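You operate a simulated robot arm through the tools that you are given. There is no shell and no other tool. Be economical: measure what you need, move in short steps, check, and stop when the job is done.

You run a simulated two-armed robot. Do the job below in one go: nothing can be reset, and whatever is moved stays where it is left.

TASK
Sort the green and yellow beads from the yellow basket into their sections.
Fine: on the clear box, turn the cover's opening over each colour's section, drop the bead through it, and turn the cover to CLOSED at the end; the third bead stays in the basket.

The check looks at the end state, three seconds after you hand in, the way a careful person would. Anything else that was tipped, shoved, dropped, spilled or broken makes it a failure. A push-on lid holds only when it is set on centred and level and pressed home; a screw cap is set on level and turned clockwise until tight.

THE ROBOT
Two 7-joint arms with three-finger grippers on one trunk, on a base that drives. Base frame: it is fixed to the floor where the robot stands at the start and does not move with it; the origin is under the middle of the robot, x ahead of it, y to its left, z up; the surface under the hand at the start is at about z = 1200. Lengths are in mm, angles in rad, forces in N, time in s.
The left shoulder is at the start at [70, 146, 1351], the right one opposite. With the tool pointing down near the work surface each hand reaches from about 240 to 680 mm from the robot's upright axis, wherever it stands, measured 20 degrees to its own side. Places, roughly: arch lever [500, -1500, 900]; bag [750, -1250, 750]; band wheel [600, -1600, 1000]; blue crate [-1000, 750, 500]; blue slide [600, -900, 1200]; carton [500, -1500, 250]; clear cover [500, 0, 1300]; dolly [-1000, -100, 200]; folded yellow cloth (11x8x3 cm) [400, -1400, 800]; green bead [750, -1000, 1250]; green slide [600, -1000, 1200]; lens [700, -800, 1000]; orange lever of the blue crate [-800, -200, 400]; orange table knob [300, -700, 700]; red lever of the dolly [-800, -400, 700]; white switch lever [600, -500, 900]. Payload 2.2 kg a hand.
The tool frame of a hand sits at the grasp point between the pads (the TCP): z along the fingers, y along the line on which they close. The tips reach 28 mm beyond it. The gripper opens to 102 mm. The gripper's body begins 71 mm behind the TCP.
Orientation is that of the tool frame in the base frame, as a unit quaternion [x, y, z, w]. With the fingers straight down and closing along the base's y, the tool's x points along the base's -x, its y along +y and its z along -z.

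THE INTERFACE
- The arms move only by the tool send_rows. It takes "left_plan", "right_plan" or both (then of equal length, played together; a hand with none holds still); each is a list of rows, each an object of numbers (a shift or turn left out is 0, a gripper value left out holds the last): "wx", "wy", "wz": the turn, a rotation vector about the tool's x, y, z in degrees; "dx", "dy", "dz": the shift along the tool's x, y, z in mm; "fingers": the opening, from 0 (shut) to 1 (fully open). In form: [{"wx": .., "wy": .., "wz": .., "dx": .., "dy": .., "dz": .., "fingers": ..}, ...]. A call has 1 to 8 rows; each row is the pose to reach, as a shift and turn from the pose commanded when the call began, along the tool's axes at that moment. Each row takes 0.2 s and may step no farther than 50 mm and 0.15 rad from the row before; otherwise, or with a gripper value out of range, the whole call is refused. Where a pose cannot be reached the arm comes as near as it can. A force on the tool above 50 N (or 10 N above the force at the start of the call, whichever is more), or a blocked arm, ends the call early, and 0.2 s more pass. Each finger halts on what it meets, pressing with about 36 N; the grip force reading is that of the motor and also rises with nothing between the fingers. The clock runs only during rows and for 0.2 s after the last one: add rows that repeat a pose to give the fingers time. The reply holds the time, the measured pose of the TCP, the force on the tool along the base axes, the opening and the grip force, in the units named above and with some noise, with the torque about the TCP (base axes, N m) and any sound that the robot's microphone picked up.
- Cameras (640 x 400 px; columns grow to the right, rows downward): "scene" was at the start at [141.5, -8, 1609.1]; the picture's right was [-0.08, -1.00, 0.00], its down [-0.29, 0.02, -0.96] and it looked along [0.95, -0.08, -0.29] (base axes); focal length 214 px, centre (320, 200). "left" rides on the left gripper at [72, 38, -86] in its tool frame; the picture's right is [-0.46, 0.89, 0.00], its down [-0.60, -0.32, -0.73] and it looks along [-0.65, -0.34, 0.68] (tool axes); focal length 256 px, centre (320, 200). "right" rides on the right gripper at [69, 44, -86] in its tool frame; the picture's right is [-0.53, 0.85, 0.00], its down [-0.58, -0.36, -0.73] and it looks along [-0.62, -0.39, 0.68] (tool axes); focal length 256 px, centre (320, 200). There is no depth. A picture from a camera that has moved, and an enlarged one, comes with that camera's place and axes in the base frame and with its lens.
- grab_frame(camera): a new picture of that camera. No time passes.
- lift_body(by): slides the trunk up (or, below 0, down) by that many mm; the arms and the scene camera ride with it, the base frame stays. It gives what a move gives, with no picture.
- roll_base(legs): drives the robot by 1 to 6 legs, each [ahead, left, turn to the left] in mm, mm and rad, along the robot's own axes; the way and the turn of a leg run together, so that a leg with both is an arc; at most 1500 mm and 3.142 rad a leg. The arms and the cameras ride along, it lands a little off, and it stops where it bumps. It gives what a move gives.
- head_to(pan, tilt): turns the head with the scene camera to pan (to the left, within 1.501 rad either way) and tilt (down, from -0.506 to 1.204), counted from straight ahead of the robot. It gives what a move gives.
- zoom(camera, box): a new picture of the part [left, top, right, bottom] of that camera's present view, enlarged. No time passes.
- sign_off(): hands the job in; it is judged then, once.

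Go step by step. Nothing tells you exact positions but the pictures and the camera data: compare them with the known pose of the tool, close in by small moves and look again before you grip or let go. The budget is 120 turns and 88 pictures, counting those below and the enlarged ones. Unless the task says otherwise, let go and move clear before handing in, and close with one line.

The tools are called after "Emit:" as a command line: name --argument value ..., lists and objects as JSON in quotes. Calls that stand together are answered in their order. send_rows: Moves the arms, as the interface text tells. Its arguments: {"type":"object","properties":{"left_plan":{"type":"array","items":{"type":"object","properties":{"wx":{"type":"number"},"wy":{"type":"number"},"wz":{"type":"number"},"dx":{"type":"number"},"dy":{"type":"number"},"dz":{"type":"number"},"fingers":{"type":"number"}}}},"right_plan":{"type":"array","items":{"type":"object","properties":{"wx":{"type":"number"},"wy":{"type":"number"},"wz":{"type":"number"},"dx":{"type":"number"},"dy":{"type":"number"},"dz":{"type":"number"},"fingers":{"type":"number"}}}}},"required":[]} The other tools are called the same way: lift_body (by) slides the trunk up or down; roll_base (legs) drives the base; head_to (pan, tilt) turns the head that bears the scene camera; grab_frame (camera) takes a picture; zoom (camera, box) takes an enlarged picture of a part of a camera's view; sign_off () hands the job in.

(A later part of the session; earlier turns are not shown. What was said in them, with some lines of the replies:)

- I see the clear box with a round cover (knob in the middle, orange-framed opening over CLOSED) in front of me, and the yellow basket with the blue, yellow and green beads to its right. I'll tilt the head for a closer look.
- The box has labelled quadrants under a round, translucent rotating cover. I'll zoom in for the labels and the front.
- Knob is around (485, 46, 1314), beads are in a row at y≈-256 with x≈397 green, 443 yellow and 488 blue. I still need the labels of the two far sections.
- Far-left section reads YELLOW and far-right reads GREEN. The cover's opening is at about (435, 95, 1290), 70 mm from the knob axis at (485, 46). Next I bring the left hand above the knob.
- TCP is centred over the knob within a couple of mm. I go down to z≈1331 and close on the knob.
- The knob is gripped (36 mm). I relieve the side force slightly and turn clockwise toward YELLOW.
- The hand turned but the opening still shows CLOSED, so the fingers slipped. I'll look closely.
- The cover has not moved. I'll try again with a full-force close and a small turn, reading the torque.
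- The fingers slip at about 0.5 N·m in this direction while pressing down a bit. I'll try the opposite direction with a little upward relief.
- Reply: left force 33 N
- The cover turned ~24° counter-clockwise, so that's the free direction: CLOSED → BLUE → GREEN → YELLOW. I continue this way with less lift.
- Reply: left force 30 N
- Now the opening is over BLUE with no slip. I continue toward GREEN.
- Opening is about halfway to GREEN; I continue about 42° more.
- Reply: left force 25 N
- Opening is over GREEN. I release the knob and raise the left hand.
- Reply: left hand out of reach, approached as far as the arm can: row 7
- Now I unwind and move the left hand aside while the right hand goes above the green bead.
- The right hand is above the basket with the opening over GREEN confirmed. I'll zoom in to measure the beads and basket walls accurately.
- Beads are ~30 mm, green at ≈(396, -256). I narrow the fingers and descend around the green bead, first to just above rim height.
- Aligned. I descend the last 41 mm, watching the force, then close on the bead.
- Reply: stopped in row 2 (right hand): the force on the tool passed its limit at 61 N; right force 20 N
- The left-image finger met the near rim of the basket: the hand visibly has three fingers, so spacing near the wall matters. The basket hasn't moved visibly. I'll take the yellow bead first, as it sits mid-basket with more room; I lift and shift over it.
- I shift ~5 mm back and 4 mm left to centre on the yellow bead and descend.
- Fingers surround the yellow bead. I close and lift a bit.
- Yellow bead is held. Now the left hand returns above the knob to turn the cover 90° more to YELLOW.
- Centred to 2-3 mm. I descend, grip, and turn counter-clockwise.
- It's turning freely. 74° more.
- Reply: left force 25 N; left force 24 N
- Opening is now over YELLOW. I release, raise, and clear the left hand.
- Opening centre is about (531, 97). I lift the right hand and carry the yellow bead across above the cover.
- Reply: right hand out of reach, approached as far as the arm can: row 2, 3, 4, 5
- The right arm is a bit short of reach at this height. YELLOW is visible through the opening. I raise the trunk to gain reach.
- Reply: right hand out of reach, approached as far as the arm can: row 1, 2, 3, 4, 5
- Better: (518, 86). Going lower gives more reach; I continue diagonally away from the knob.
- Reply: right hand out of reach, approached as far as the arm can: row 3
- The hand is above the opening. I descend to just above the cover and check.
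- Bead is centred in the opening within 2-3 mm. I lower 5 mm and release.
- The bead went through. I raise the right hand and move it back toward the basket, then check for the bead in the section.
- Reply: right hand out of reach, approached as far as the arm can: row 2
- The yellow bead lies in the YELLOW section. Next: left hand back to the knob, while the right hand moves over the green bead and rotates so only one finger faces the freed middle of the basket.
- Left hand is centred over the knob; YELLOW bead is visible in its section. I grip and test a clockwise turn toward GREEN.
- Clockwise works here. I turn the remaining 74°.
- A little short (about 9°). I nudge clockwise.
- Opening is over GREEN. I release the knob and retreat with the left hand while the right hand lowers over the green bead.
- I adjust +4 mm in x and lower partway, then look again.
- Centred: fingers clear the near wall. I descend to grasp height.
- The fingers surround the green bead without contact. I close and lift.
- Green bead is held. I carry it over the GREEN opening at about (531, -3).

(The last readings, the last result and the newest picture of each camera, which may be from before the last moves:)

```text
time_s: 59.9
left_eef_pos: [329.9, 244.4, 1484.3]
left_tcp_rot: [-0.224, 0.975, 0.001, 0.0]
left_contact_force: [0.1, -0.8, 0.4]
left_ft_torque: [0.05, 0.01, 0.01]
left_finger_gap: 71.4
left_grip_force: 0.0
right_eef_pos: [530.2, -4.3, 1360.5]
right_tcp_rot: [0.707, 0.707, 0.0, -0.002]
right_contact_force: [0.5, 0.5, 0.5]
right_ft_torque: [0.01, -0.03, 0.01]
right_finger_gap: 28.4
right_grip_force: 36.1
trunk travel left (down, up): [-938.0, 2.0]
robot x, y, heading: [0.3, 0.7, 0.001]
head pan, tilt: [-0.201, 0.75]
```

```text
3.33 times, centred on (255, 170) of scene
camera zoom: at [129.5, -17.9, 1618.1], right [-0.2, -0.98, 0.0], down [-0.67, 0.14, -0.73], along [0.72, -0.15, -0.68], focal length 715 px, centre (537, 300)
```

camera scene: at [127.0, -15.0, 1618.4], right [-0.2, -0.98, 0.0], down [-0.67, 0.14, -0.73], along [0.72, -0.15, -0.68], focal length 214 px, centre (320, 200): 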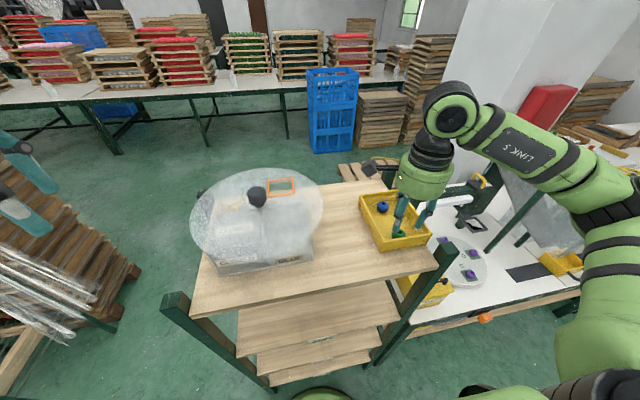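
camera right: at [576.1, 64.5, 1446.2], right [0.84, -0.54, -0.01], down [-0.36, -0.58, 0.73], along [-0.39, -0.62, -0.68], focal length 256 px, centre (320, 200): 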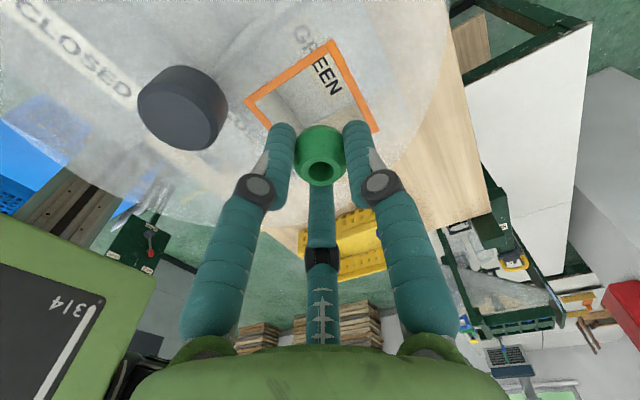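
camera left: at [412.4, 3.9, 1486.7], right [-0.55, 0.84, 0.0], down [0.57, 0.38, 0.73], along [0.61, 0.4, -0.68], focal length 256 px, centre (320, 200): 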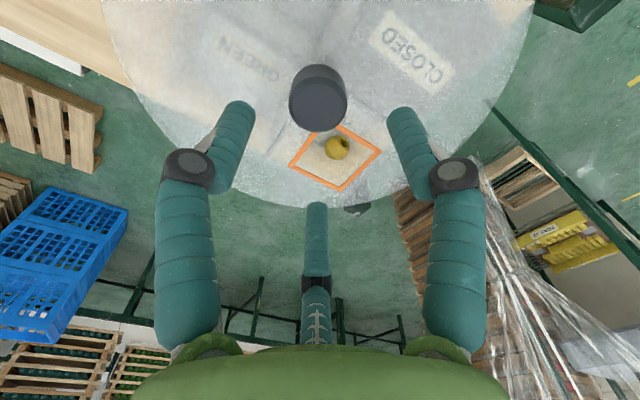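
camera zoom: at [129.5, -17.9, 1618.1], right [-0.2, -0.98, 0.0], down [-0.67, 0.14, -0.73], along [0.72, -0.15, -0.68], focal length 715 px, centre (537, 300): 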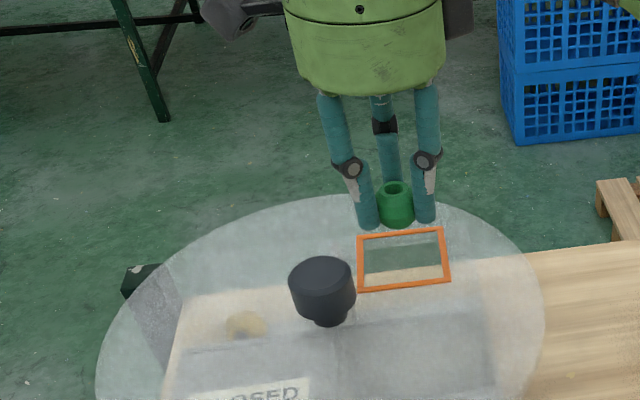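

GREEN is readable through the opening and the bead is lined up. I descend to just above and check.

Emit:
send_rows --right_plan '[{"dy": -1, "dz": 12}, {"dy": -1, "dz": 24}, {"dy": -1, "dz": 34}, {"dy": -1, "dz": 34}]'

Emit:
grab_frame --camera "right"

Emit:
zoom --camera "scene" --box '[180, 110, 330, 230]'

```text
time_s: 60.9
left_eef_pos: [329.7, 245.3, 1482.9]
left_tcp_rot: [-0.225, 0.974, 0.0, 0.0]
left_contact_force: [-0.2, -0.2, 0.1]
left_ft_torque: [-0.01, 0.01, -0.02]
left_finger_gap: 71.2
left_grip_force: 0.2
right_eef_pos: [529.1, -3.4, 1326.5]
right_tcp_rot: [0.707, 0.707, -0.001, -0.003]
right_contact_force: [0.1, -0.2, -1.0]
right_ft_torque: [-0.03, 0.02, 0.0]
right_finger_gap: 28.3
right_grip_force: 35.9
trunk travel left (down, up): [-938.0, 2.0]
robot x, y, heading: [0.4, -2.4, 0.001]
head pan, tilt: [-0.201, 0.75]
```

```text
22 pictures are left
camera right: at [573.8, 65.4, 1410.5], right [0.84, -0.54, -0.01], down [-0.36, -0.58, 0.73], along [-0.39, -0.62, -0.68], focal length 256 px, centre (320, 200)
```

right: 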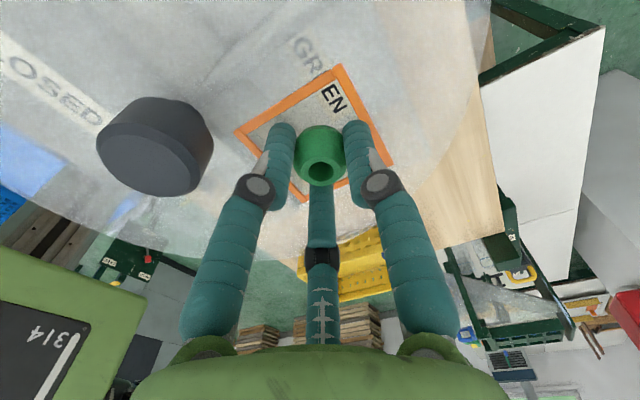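

```text
3.33 times, centred on (255, 170) of scene
camera zoom: at [129.7, -16.9, 1618.1], right [-0.2, -0.98, 0.0], down [-0.67, 0.14, -0.73], along [0.72, -0.15, -0.68], focal length 715 px, centre (537, 300)
```

zoom: 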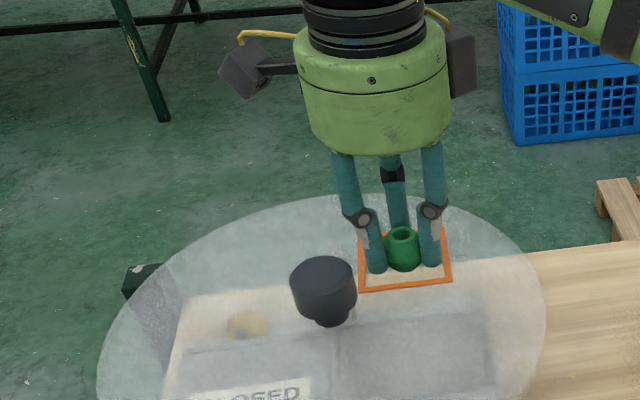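

The bead is centred in the opening. I release it and raise the hand.

Emit:
send_rows --right_plan '[{"fingers": 0.45}, {"fingers": 0.45}, {"fingers": 0.45}, {"dz": -35}, {"dz": -75}, {"dz": -90, "dx": -40, "dy": -15}, {"dz": -95, "dx": -85, "dy": -30}, {"dz": -95, "dx": -130, "dy": -50}]'

Emit:
zoom --camera "scene" --box '[180, 130, 330, 250]'

```text
time_s: 62.7
left_eef_pos: [329.1, 242.9, 1483.6]
left_tcp_rot: [-0.225, 0.974, 0.0, 0.001]
left_contact_force: [-0.1, -0.5, 0.0]
left_ft_torque: [0.02, 0.01, 0.0]
left_finger_gap: 71.4
left_grip_force: 0.1
right_eef_pos: [478.2, -137.3, 1421.4]
right_tcp_rot: [0.708, 0.707, 0.0, -0.002]
right_contact_force: [0.0, 0.3, 0.1]
right_ft_torque: [0.04, -0.04, 0.0]
right_finger_gap: 46.0
right_grip_force: 0.0
trunk travel left (down, up): [-938.0, 2.0]
robot x, y, heading: [-3.9, -0.7, -0.004]
head pan, tilt: [-0.201, 0.75]
```

```text
3.33 times, centred on (255, 190) of scene
camera zoom: at [127.5, -20.0, 1618.3], right [-0.2, -0.98, 0.0], down [-0.67, 0.14, -0.73], along [0.72, -0.14, -0.68], focal length 715 px, centre (537, 233)
```

zoom: 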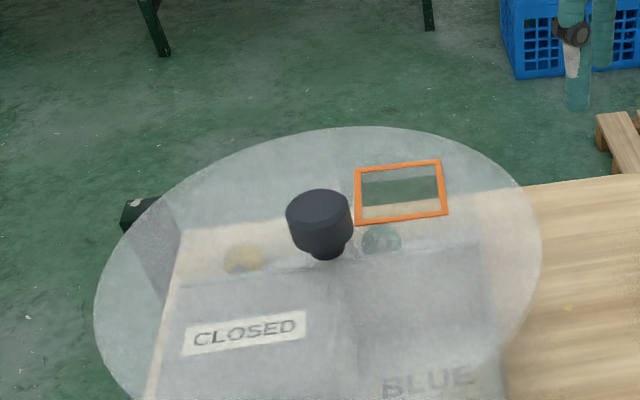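

Green bead lies in the GREEN section. Last: left hand back to the knob, pre-rotated, to turn the cover 180° clockwise to CLOSED; right hand moves further away.

Emit:
send_rows --left_plan '[{"dx": -6, "dy": -30, "dz": 10, "wz": -8}, {"dx": -12, "dy": -60, "dz": 20, "wz": -16}, {"dx": -18, "dy": -90, "dz": 30, "wz": -24}, {"dx": -24, "dy": -120, "dz": 40, "wz": -32}, {"dx": -30, "dy": -151, "dz": 51, "wz": -40}, {"dx": -36, "dy": -182, "dz": 62, "wz": -48}, {"dx": -43, "dy": -213, "dz": 73, "wz": -56}, {"dx": -49, "dy": -243, "dz": 83, "wz": -64}]' --right_plan '[{"dx": -15, "dy": -12, "dz": -15, "wz": -8}, {"dx": -30, "dy": -24, "dz": -30, "wz": -16}, {"dx": -45, "dy": -36, "dz": -45, "wz": -24}, {"dx": -60, "dy": -48, "dz": -60, "wz": -32}, {"dx": -75, "dy": -60, "dz": -75, "wz": -40}, {"dx": -90, "dy": -72, "dz": -90, "wz": -48}, {"dx": -100, "dy": -84, "dz": -100, "wz": -56}, {"dx": -110, "dy": -96, "dz": -110, "wz": -64}]'

Emit:
send_rows --left_plan '[{"wz": -8}, {"wz": -16}, {"wz": -24}, {"wz": -32}, {"wz": -40}, {"wz": -40}]'

Emit:
grab_frame --camera "left"

```text
time_s: 64.5
left_eef_pos: [483.8, 48.3, 1401.2]
left_tcp_rot: [0.708, -0.706, -0.001, -0.001]
left_contact_force: [-0.3, -0.3, -1.0]
left_ft_torque: [0.04, 0.0, -0.01]
left_finger_gap: 71.5
left_grip_force: 0.1
right_eef_pos: [388.2, -245.0, 1530.7]
right_tcp_rot: [0.225, 0.974, 0.002, -0.003]
right_contact_force: [0.3, 0.2, 0.2]
right_ft_torque: [0.03, 0.01, 0.04]
right_finger_gap: 46.0
right_grip_force: 0.1
trunk travel left (down, up): [-938.0, 2.0]
robot x, y, heading: [-2.3, 0.6, -0.001]
head pan, tilt: [-0.201, 0.75]
```

```text
time_s: 65.9
left_eef_pos: [481.6, 48.6, 1400.1]
left_tcp_rot: [0.907, -0.422, 0.0, -0.001]
left_contact_force: [-0.2, 0.1, 0.2]
left_ft_torque: [-0.06, 0.02, 0.04]
left_finger_gap: 71.2
left_grip_force: 0.0
right_eef_pos: [387.9, -242.8, 1532.6]
right_tcp_rot: [0.226, 0.974, 0.001, -0.003]
right_contact_force: [0.7, 0.5, 0.0]
right_ft_torque: [0.01, 0.03, 0.01]
right_finger_gap: 45.7
right_grip_force: 0.0
trunk travel left (down, up): [-938.0, 2.0]
robot x, y, heading: [2.0, 0.9, 0.002]
head pan, tilt: [-0.201, 0.75]
```

```text
19 pictures are left
camera left: at [498.3, -31.1, 1486.2], right [-0.98, -0.21, 0.0], down [-0.15, 0.67, 0.73], along [-0.16, 0.71, -0.68], focal length 256 px, centre (320, 200)
```

left: 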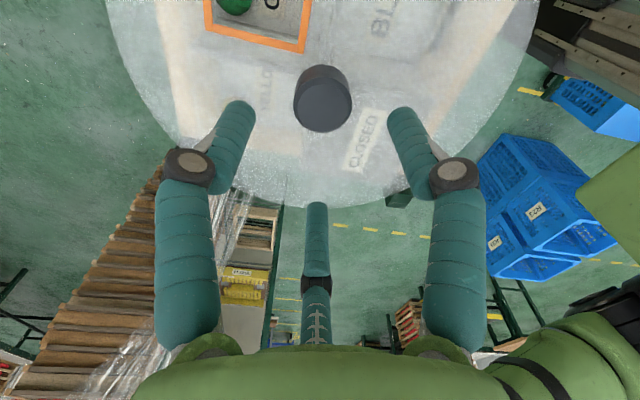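

Knob centred within ~3 mm; I correct, descend, grip, and start turning clockwise.

Emit:
send_rows --left_plan '[{"dx": 1, "dy": 2.5, "dz": 35}, {"dx": 1, "dy": 2.5, "dz": 60}, {"dx": 1, "dy": 2.5, "dz": 68}, {"dx": 1, "dy": 2.5, "dz": 68, "fingers": 0.2}, {"dx": 1, "dy": 2.5, "dz": 68, "fingers": 0}, {"dx": 1, "dy": 2.5, "dz": 68, "fingers": 0}, {"dx": 1, "dy": 2.5, "dz": 66, "wz": 8}, {"dx": 1, "dy": 2.5, "dz": 66, "wz": 16}]'

Emit:
send_rows --left_plan '[{"wz": 8}, {"wz": 16}, {"wz": 24}, {"wz": 32}, {"wz": 40}, {"wz": 48}, {"wz": 56}, {"wz": 64}]'

Emit:
zoom --camera "scene" --box '[180, 130, 330, 250]'

```text
time_s: 67.7
left_eef_pos: [480.0, 45.1, 1334.1]
left_tcp_rot: [0.838, -0.545, -0.001, 0.0]
left_contact_force: [5.4, -2.8, 3.1]
left_ft_torque: [-0.1, 0.14, -0.01]
left_finger_gap: 36.4
left_grip_force: 45.0
right_eef_pos: [389.1, -243.7, 1531.9]
right_tcp_rot: [0.226, 0.974, 0.001, -0.004]
right_contact_force: [1.2, 0.0, 0.0]
right_ft_torque: [0.0, 0.0, 0.02]
right_finger_gap: 45.6
right_grip_force: 0.1
trunk travel left (down, up): [-938.0, 2.0]
robot x, y, heading: [-1.9, 2.3, 0.004]
head pan, tilt: [-0.201, 0.75]
```

```text
time_s: 69.5
left_eef_pos: [480.0, 46.9, 1332.6]
left_tcp_rot: [-0.421, 0.907, 0.001, -0.001]
left_contact_force: [-7.0, -1.1, -22.0]
left_ft_torque: [0.06, -0.3, -0.04]
left_finger_gap: 36.4
left_grip_force: 45.1
right_eef_pos: [389.4, -242.7, 1530.6]
right_tcp_rot: [0.225, 0.974, 0.0, -0.003]
right_contact_force: [0.2, -0.5, -1.0]
right_ft_torque: [0.01, -0.01, -0.03]
right_finger_gap: 45.7
right_grip_force: 0.1
trunk travel left (down, up): [-938.0, 2.0]
robot x, y, heading: [0.3, -3.8, -0.005]
head pan, tilt: [-0.201, 0.75]
```

```text
3.33 times, centred on (255, 190) of scene
camera zoom: at [130.6, -17.5, 1617.8], right [-0.2, -0.98, 0.0], down [-0.67, 0.14, -0.73], along [0.72, -0.15, -0.68], focal length 715 px, centre (537, 233)
```

zoom: 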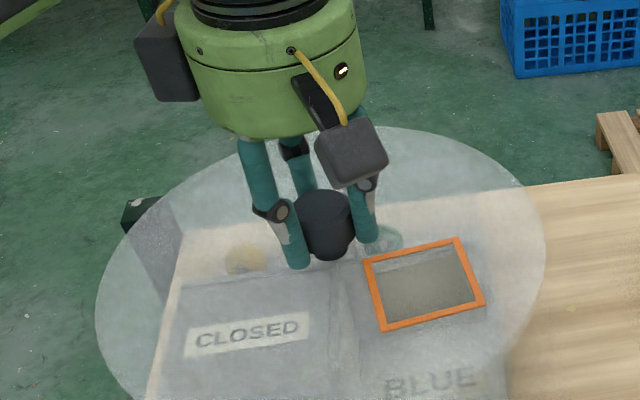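

About 80° done, opening nearing BLUE. I continue ~96° more.

Emit:
send_rows --left_plan '[{"wz": 8}, {"wz": 16}, {"wz": 24}, {"wz": 32}, {"wz": 40}, {"wz": 48}, {"wz": 56}, {"wz": 64}]'

Emit:
send_rows --left_plan '[{"wz": 8}, {"wz": 16}, {"wz": 24}, {"wz": 32}, {"wz": 32}]'

Emit:
zoom --camera "scene" --box '[180, 130, 330, 250]'

```text
time_s: 71.3
left_eef_pos: [479.4, 47.2, 1334.0]
left_tcp_rot: [0.124, 0.992, 0.0, -0.001]
left_contact_force: [-8.2, -3.0, -22.9]
left_ft_torque: [0.27, 0.02, 0.02]
left_finger_gap: 36.5
left_grip_force: 45.2
right_eef_pos: [387.5, -243.8, 1531.7]
right_tcp_rot: [0.226, 0.974, 0.001, -0.002]
right_contact_force: [0.0, 0.0, 0.3]
right_ft_torque: [-0.02, -0.03, -0.03]
right_finger_gap: 45.7
right_grip_force: 0.0
trunk travel left (down, up): [-938.0, 2.0]
robot x, y, heading: [4.8, -1.5, -0.005]
head pan, tilt: [-0.201, 0.75]
```

```text
time_s: 72.5
left_eef_pos: [481.1, 47.6, 1334.4]
left_tcp_rot: [0.392, 0.92, 0.0, -0.002]
left_contact_force: [-10.4, -2.1, -28.0]
left_ft_torque: [-0.07, 0.13, -0.04]
left_finger_gap: 36.6
left_grip_force: 44.9
right_eef_pos: [388.2, -243.6, 1531.2]
right_tcp_rot: [0.225, 0.974, 0.001, -0.003]
right_contact_force: [0.0, 0.2, -0.4]
right_ft_torque: [-0.01, -0.01, 0.0]
right_finger_gap: 45.9
right_grip_force: 0.0
trunk travel left (down, up): [-938.0, 2.0]
robot x, y, heading: [-4.8, 1.2, 0.0]
head pan, tilt: [-0.201, 0.75]
```

```text
3.33 times, centred on (255, 190) of scene
camera zoom: at [130.0, -17.6, 1618.0], right [-0.2, -0.98, 0.0], down [-0.67, 0.14, -0.73], along [0.72, -0.15, -0.68], focal length 715 px, centre (537, 233)
```

zoom: 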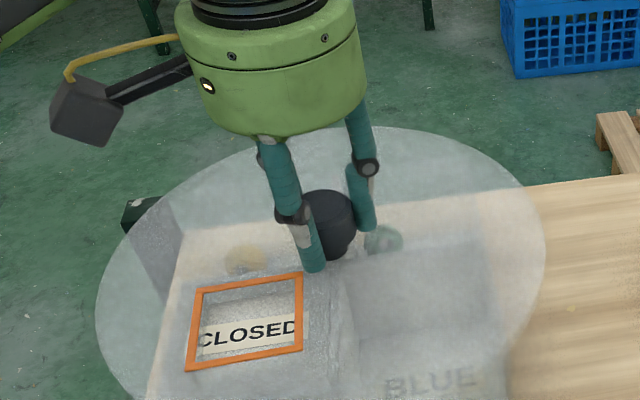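

Almost at CLOSED; a few more degrees, the stop will hold it.

Emit:
send_rows --left_plan '[{"wz": 5, "dz": 1}, {"wz": 10, "dz": 1}, {"wz": 10, "dz": 1}]'

Emit:
zoom --camera "scene" --box '[180, 130, 330, 250]'

```text
time_s: 73.3
left_eef_pos: [480.1, 46.7, 1335.7]
left_tcp_rot: [0.469, 0.883, 0.0, 0.002]
left_contact_force: [-4.8, -0.8, -5.0]
left_ft_torque: [-0.02, 0.18, 0.91]
left_finger_gap: 37.8
left_grip_force: 44.6
right_eef_pos: [387.1, -243.1, 1533.5]
right_tcp_rot: [0.227, 0.974, 0.001, -0.003]
right_contact_force: [0.3, -0.4, -0.3]
right_ft_torque: [0.03, -0.06, -0.02]
right_finger_gap: 46.1
right_grip_force: 0.1
trunk travel left (down, up): [-938.0, 2.0]
robot x, y, heading: [-0.6, -2.0, -0.0]
head pan, tilt: [-0.201, 0.75]
```

```text
3.33 times, centred on (255, 190) of scene
camera zoom: at [128.9, -17.4, 1618.4], right [-0.2, -0.98, 0.0], down [-0.67, 0.14, -0.73], along [0.72, -0.15, -0.68], focal length 715 px, centre (537, 233)
```

zoom: 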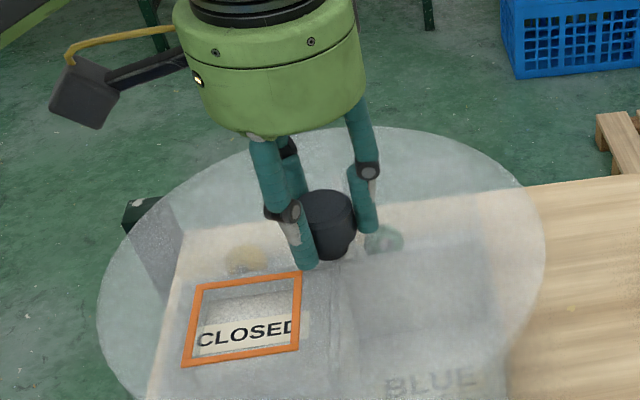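

The stop is reached (0.9 N·m) and the view matches the initial CLOSED position. I release, raise and retreat.

Emit:
send_rows --left_plan '[{"fingers": 0.7}, {"fingers": 0.7}, {"dz": -30}, {"dz": -70}, {"dz": -110}, {"dz": -145}]'

Emit:
send_rows --left_plan '[{"dx": 30, "dy": -5, "wz": -8}, {"dx": 60, "dy": -10, "wz": -16}, {"dx": 90, "dy": -15, "wz": -24}, {"dx": 120, "dy": -20, "wz": -32}, {"dx": 150, "dy": -20, "wz": -40}, {"dx": 180, "dy": -20, "wz": -48}]'

Emit:
grab_frame --camera "scene"

Emit:
zoom --camera "scene" --box '[180, 130, 330, 280]'

Emit:
zoom --camera "scene" --box '[340, 150, 450, 260]'

```text
time_s: 74.7
left_eef_pos: [460.2, 43.2, 1469.8]
left_tcp_rot: [0.469, 0.883, 0.001, 0.001]
left_contact_force: [-0.1, -0.1, 0.1]
left_ft_torque: [0.0, 0.0, 0.03]
left_finger_gap: 71.4
left_grip_force: 0.1
left hand out of reach, approached as far as the arm can: row 5, 6
right_eef_pos: [385.6, -242.8, 1533.3]
right_tcp_rot: [0.225, 0.974, 0.001, -0.002]
right_contact_force: [-0.5, 0.3, 0.7]
right_ft_torque: [-0.01, 0.01, 0.01]
right_finger_gap: 46.1
right_grip_force: 0.1
trunk travel left (down, up): [-938.0, 2.0]
robot x, y, heading: [0.5, 0.6, 0.003]
head pan, tilt: [-0.201, 0.75]
```

```text
time_s: 76.1
left_eef_pos: [343.7, 184.1, 1469.6]
left_tcp_rot: [0.07, 0.998, -0.001, 0.001]
left_contact_force: [-0.7, 0.1, 0.8]
left_ft_torque: [-0.07, -0.02, -0.03]
left_finger_gap: 71.6
left_grip_force: 0.1
right_eef_pos: [386.5, -241.2, 1532.9]
right_tcp_rot: [0.225, 0.974, 0.001, -0.001]
right_contact_force: [-1.1, -0.3, 0.4]
right_ft_torque: [0.0, -0.02, -0.02]
right_finger_gap: 45.7
right_grip_force: 0.0
trunk travel left (down, up): [-938.0, 2.0]
robot x, y, heading: [-1.2, 4.4, -0.001]
head pan, tilt: [-0.201, 0.75]
```

```text
15 pictures are left
camera scene: at [127.6, -15.0, 1618.3], right [-0.2, -0.98, 0.0], down [-0.67, 0.14, -0.73], along [0.72, -0.15, -0.68], focal length 214 px, centre (320, 200)
```

scene: 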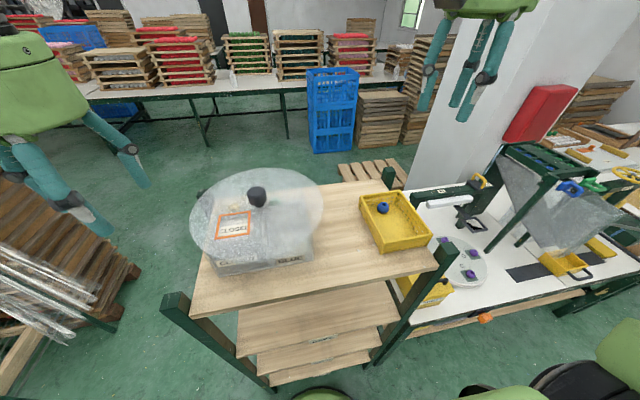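

```text
2.67 times, centred on (255, 205) of scene
camera zoom: at [127.6, -15.0, 1618.3], right [-0.2, -0.98, 0.0], down [-0.67, 0.14, -0.73], along [0.72, -0.15, -0.68], focal length 572 px, centre (493, 187)
```

zoom: 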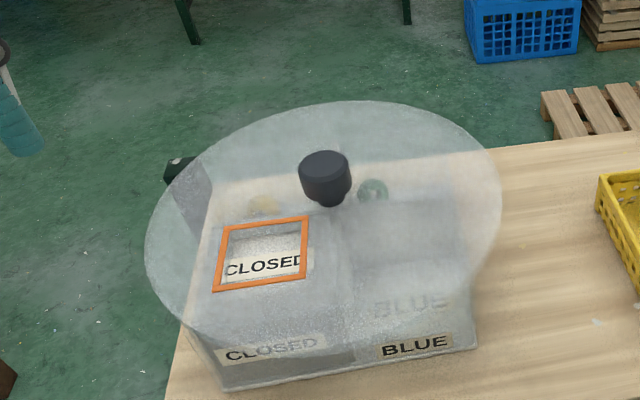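

```text
3.64 times, centred on (395, 205) of scene
camera zoom: at [127.6, -15.0, 1618.3], right [-0.2, -0.98, 0.0], down [-0.67, 0.14, -0.73], along [0.72, -0.15, -0.68], focal length 780 px, centre (47, 182)
```

zoom: 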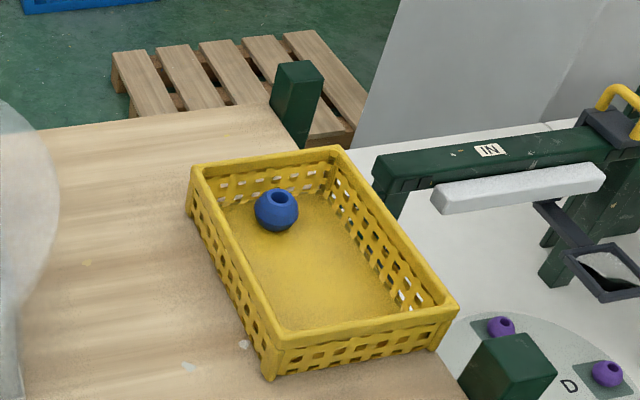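

Both beads are in their sections, the cover is at CLOSED, the blue bead is still in the basket, and both hands are clear, so I'm handing in.

Emit:
sign_off

```text
The job is handed in.
```

I put the yellow bead in YELLOW and the green bead in GREEN, left the blue bead in the basket, and turned the cover back to CLOSED. On the first try for the green bead, a finger pressed on the basket's near rim (61 N). The basket didn't visibly move.
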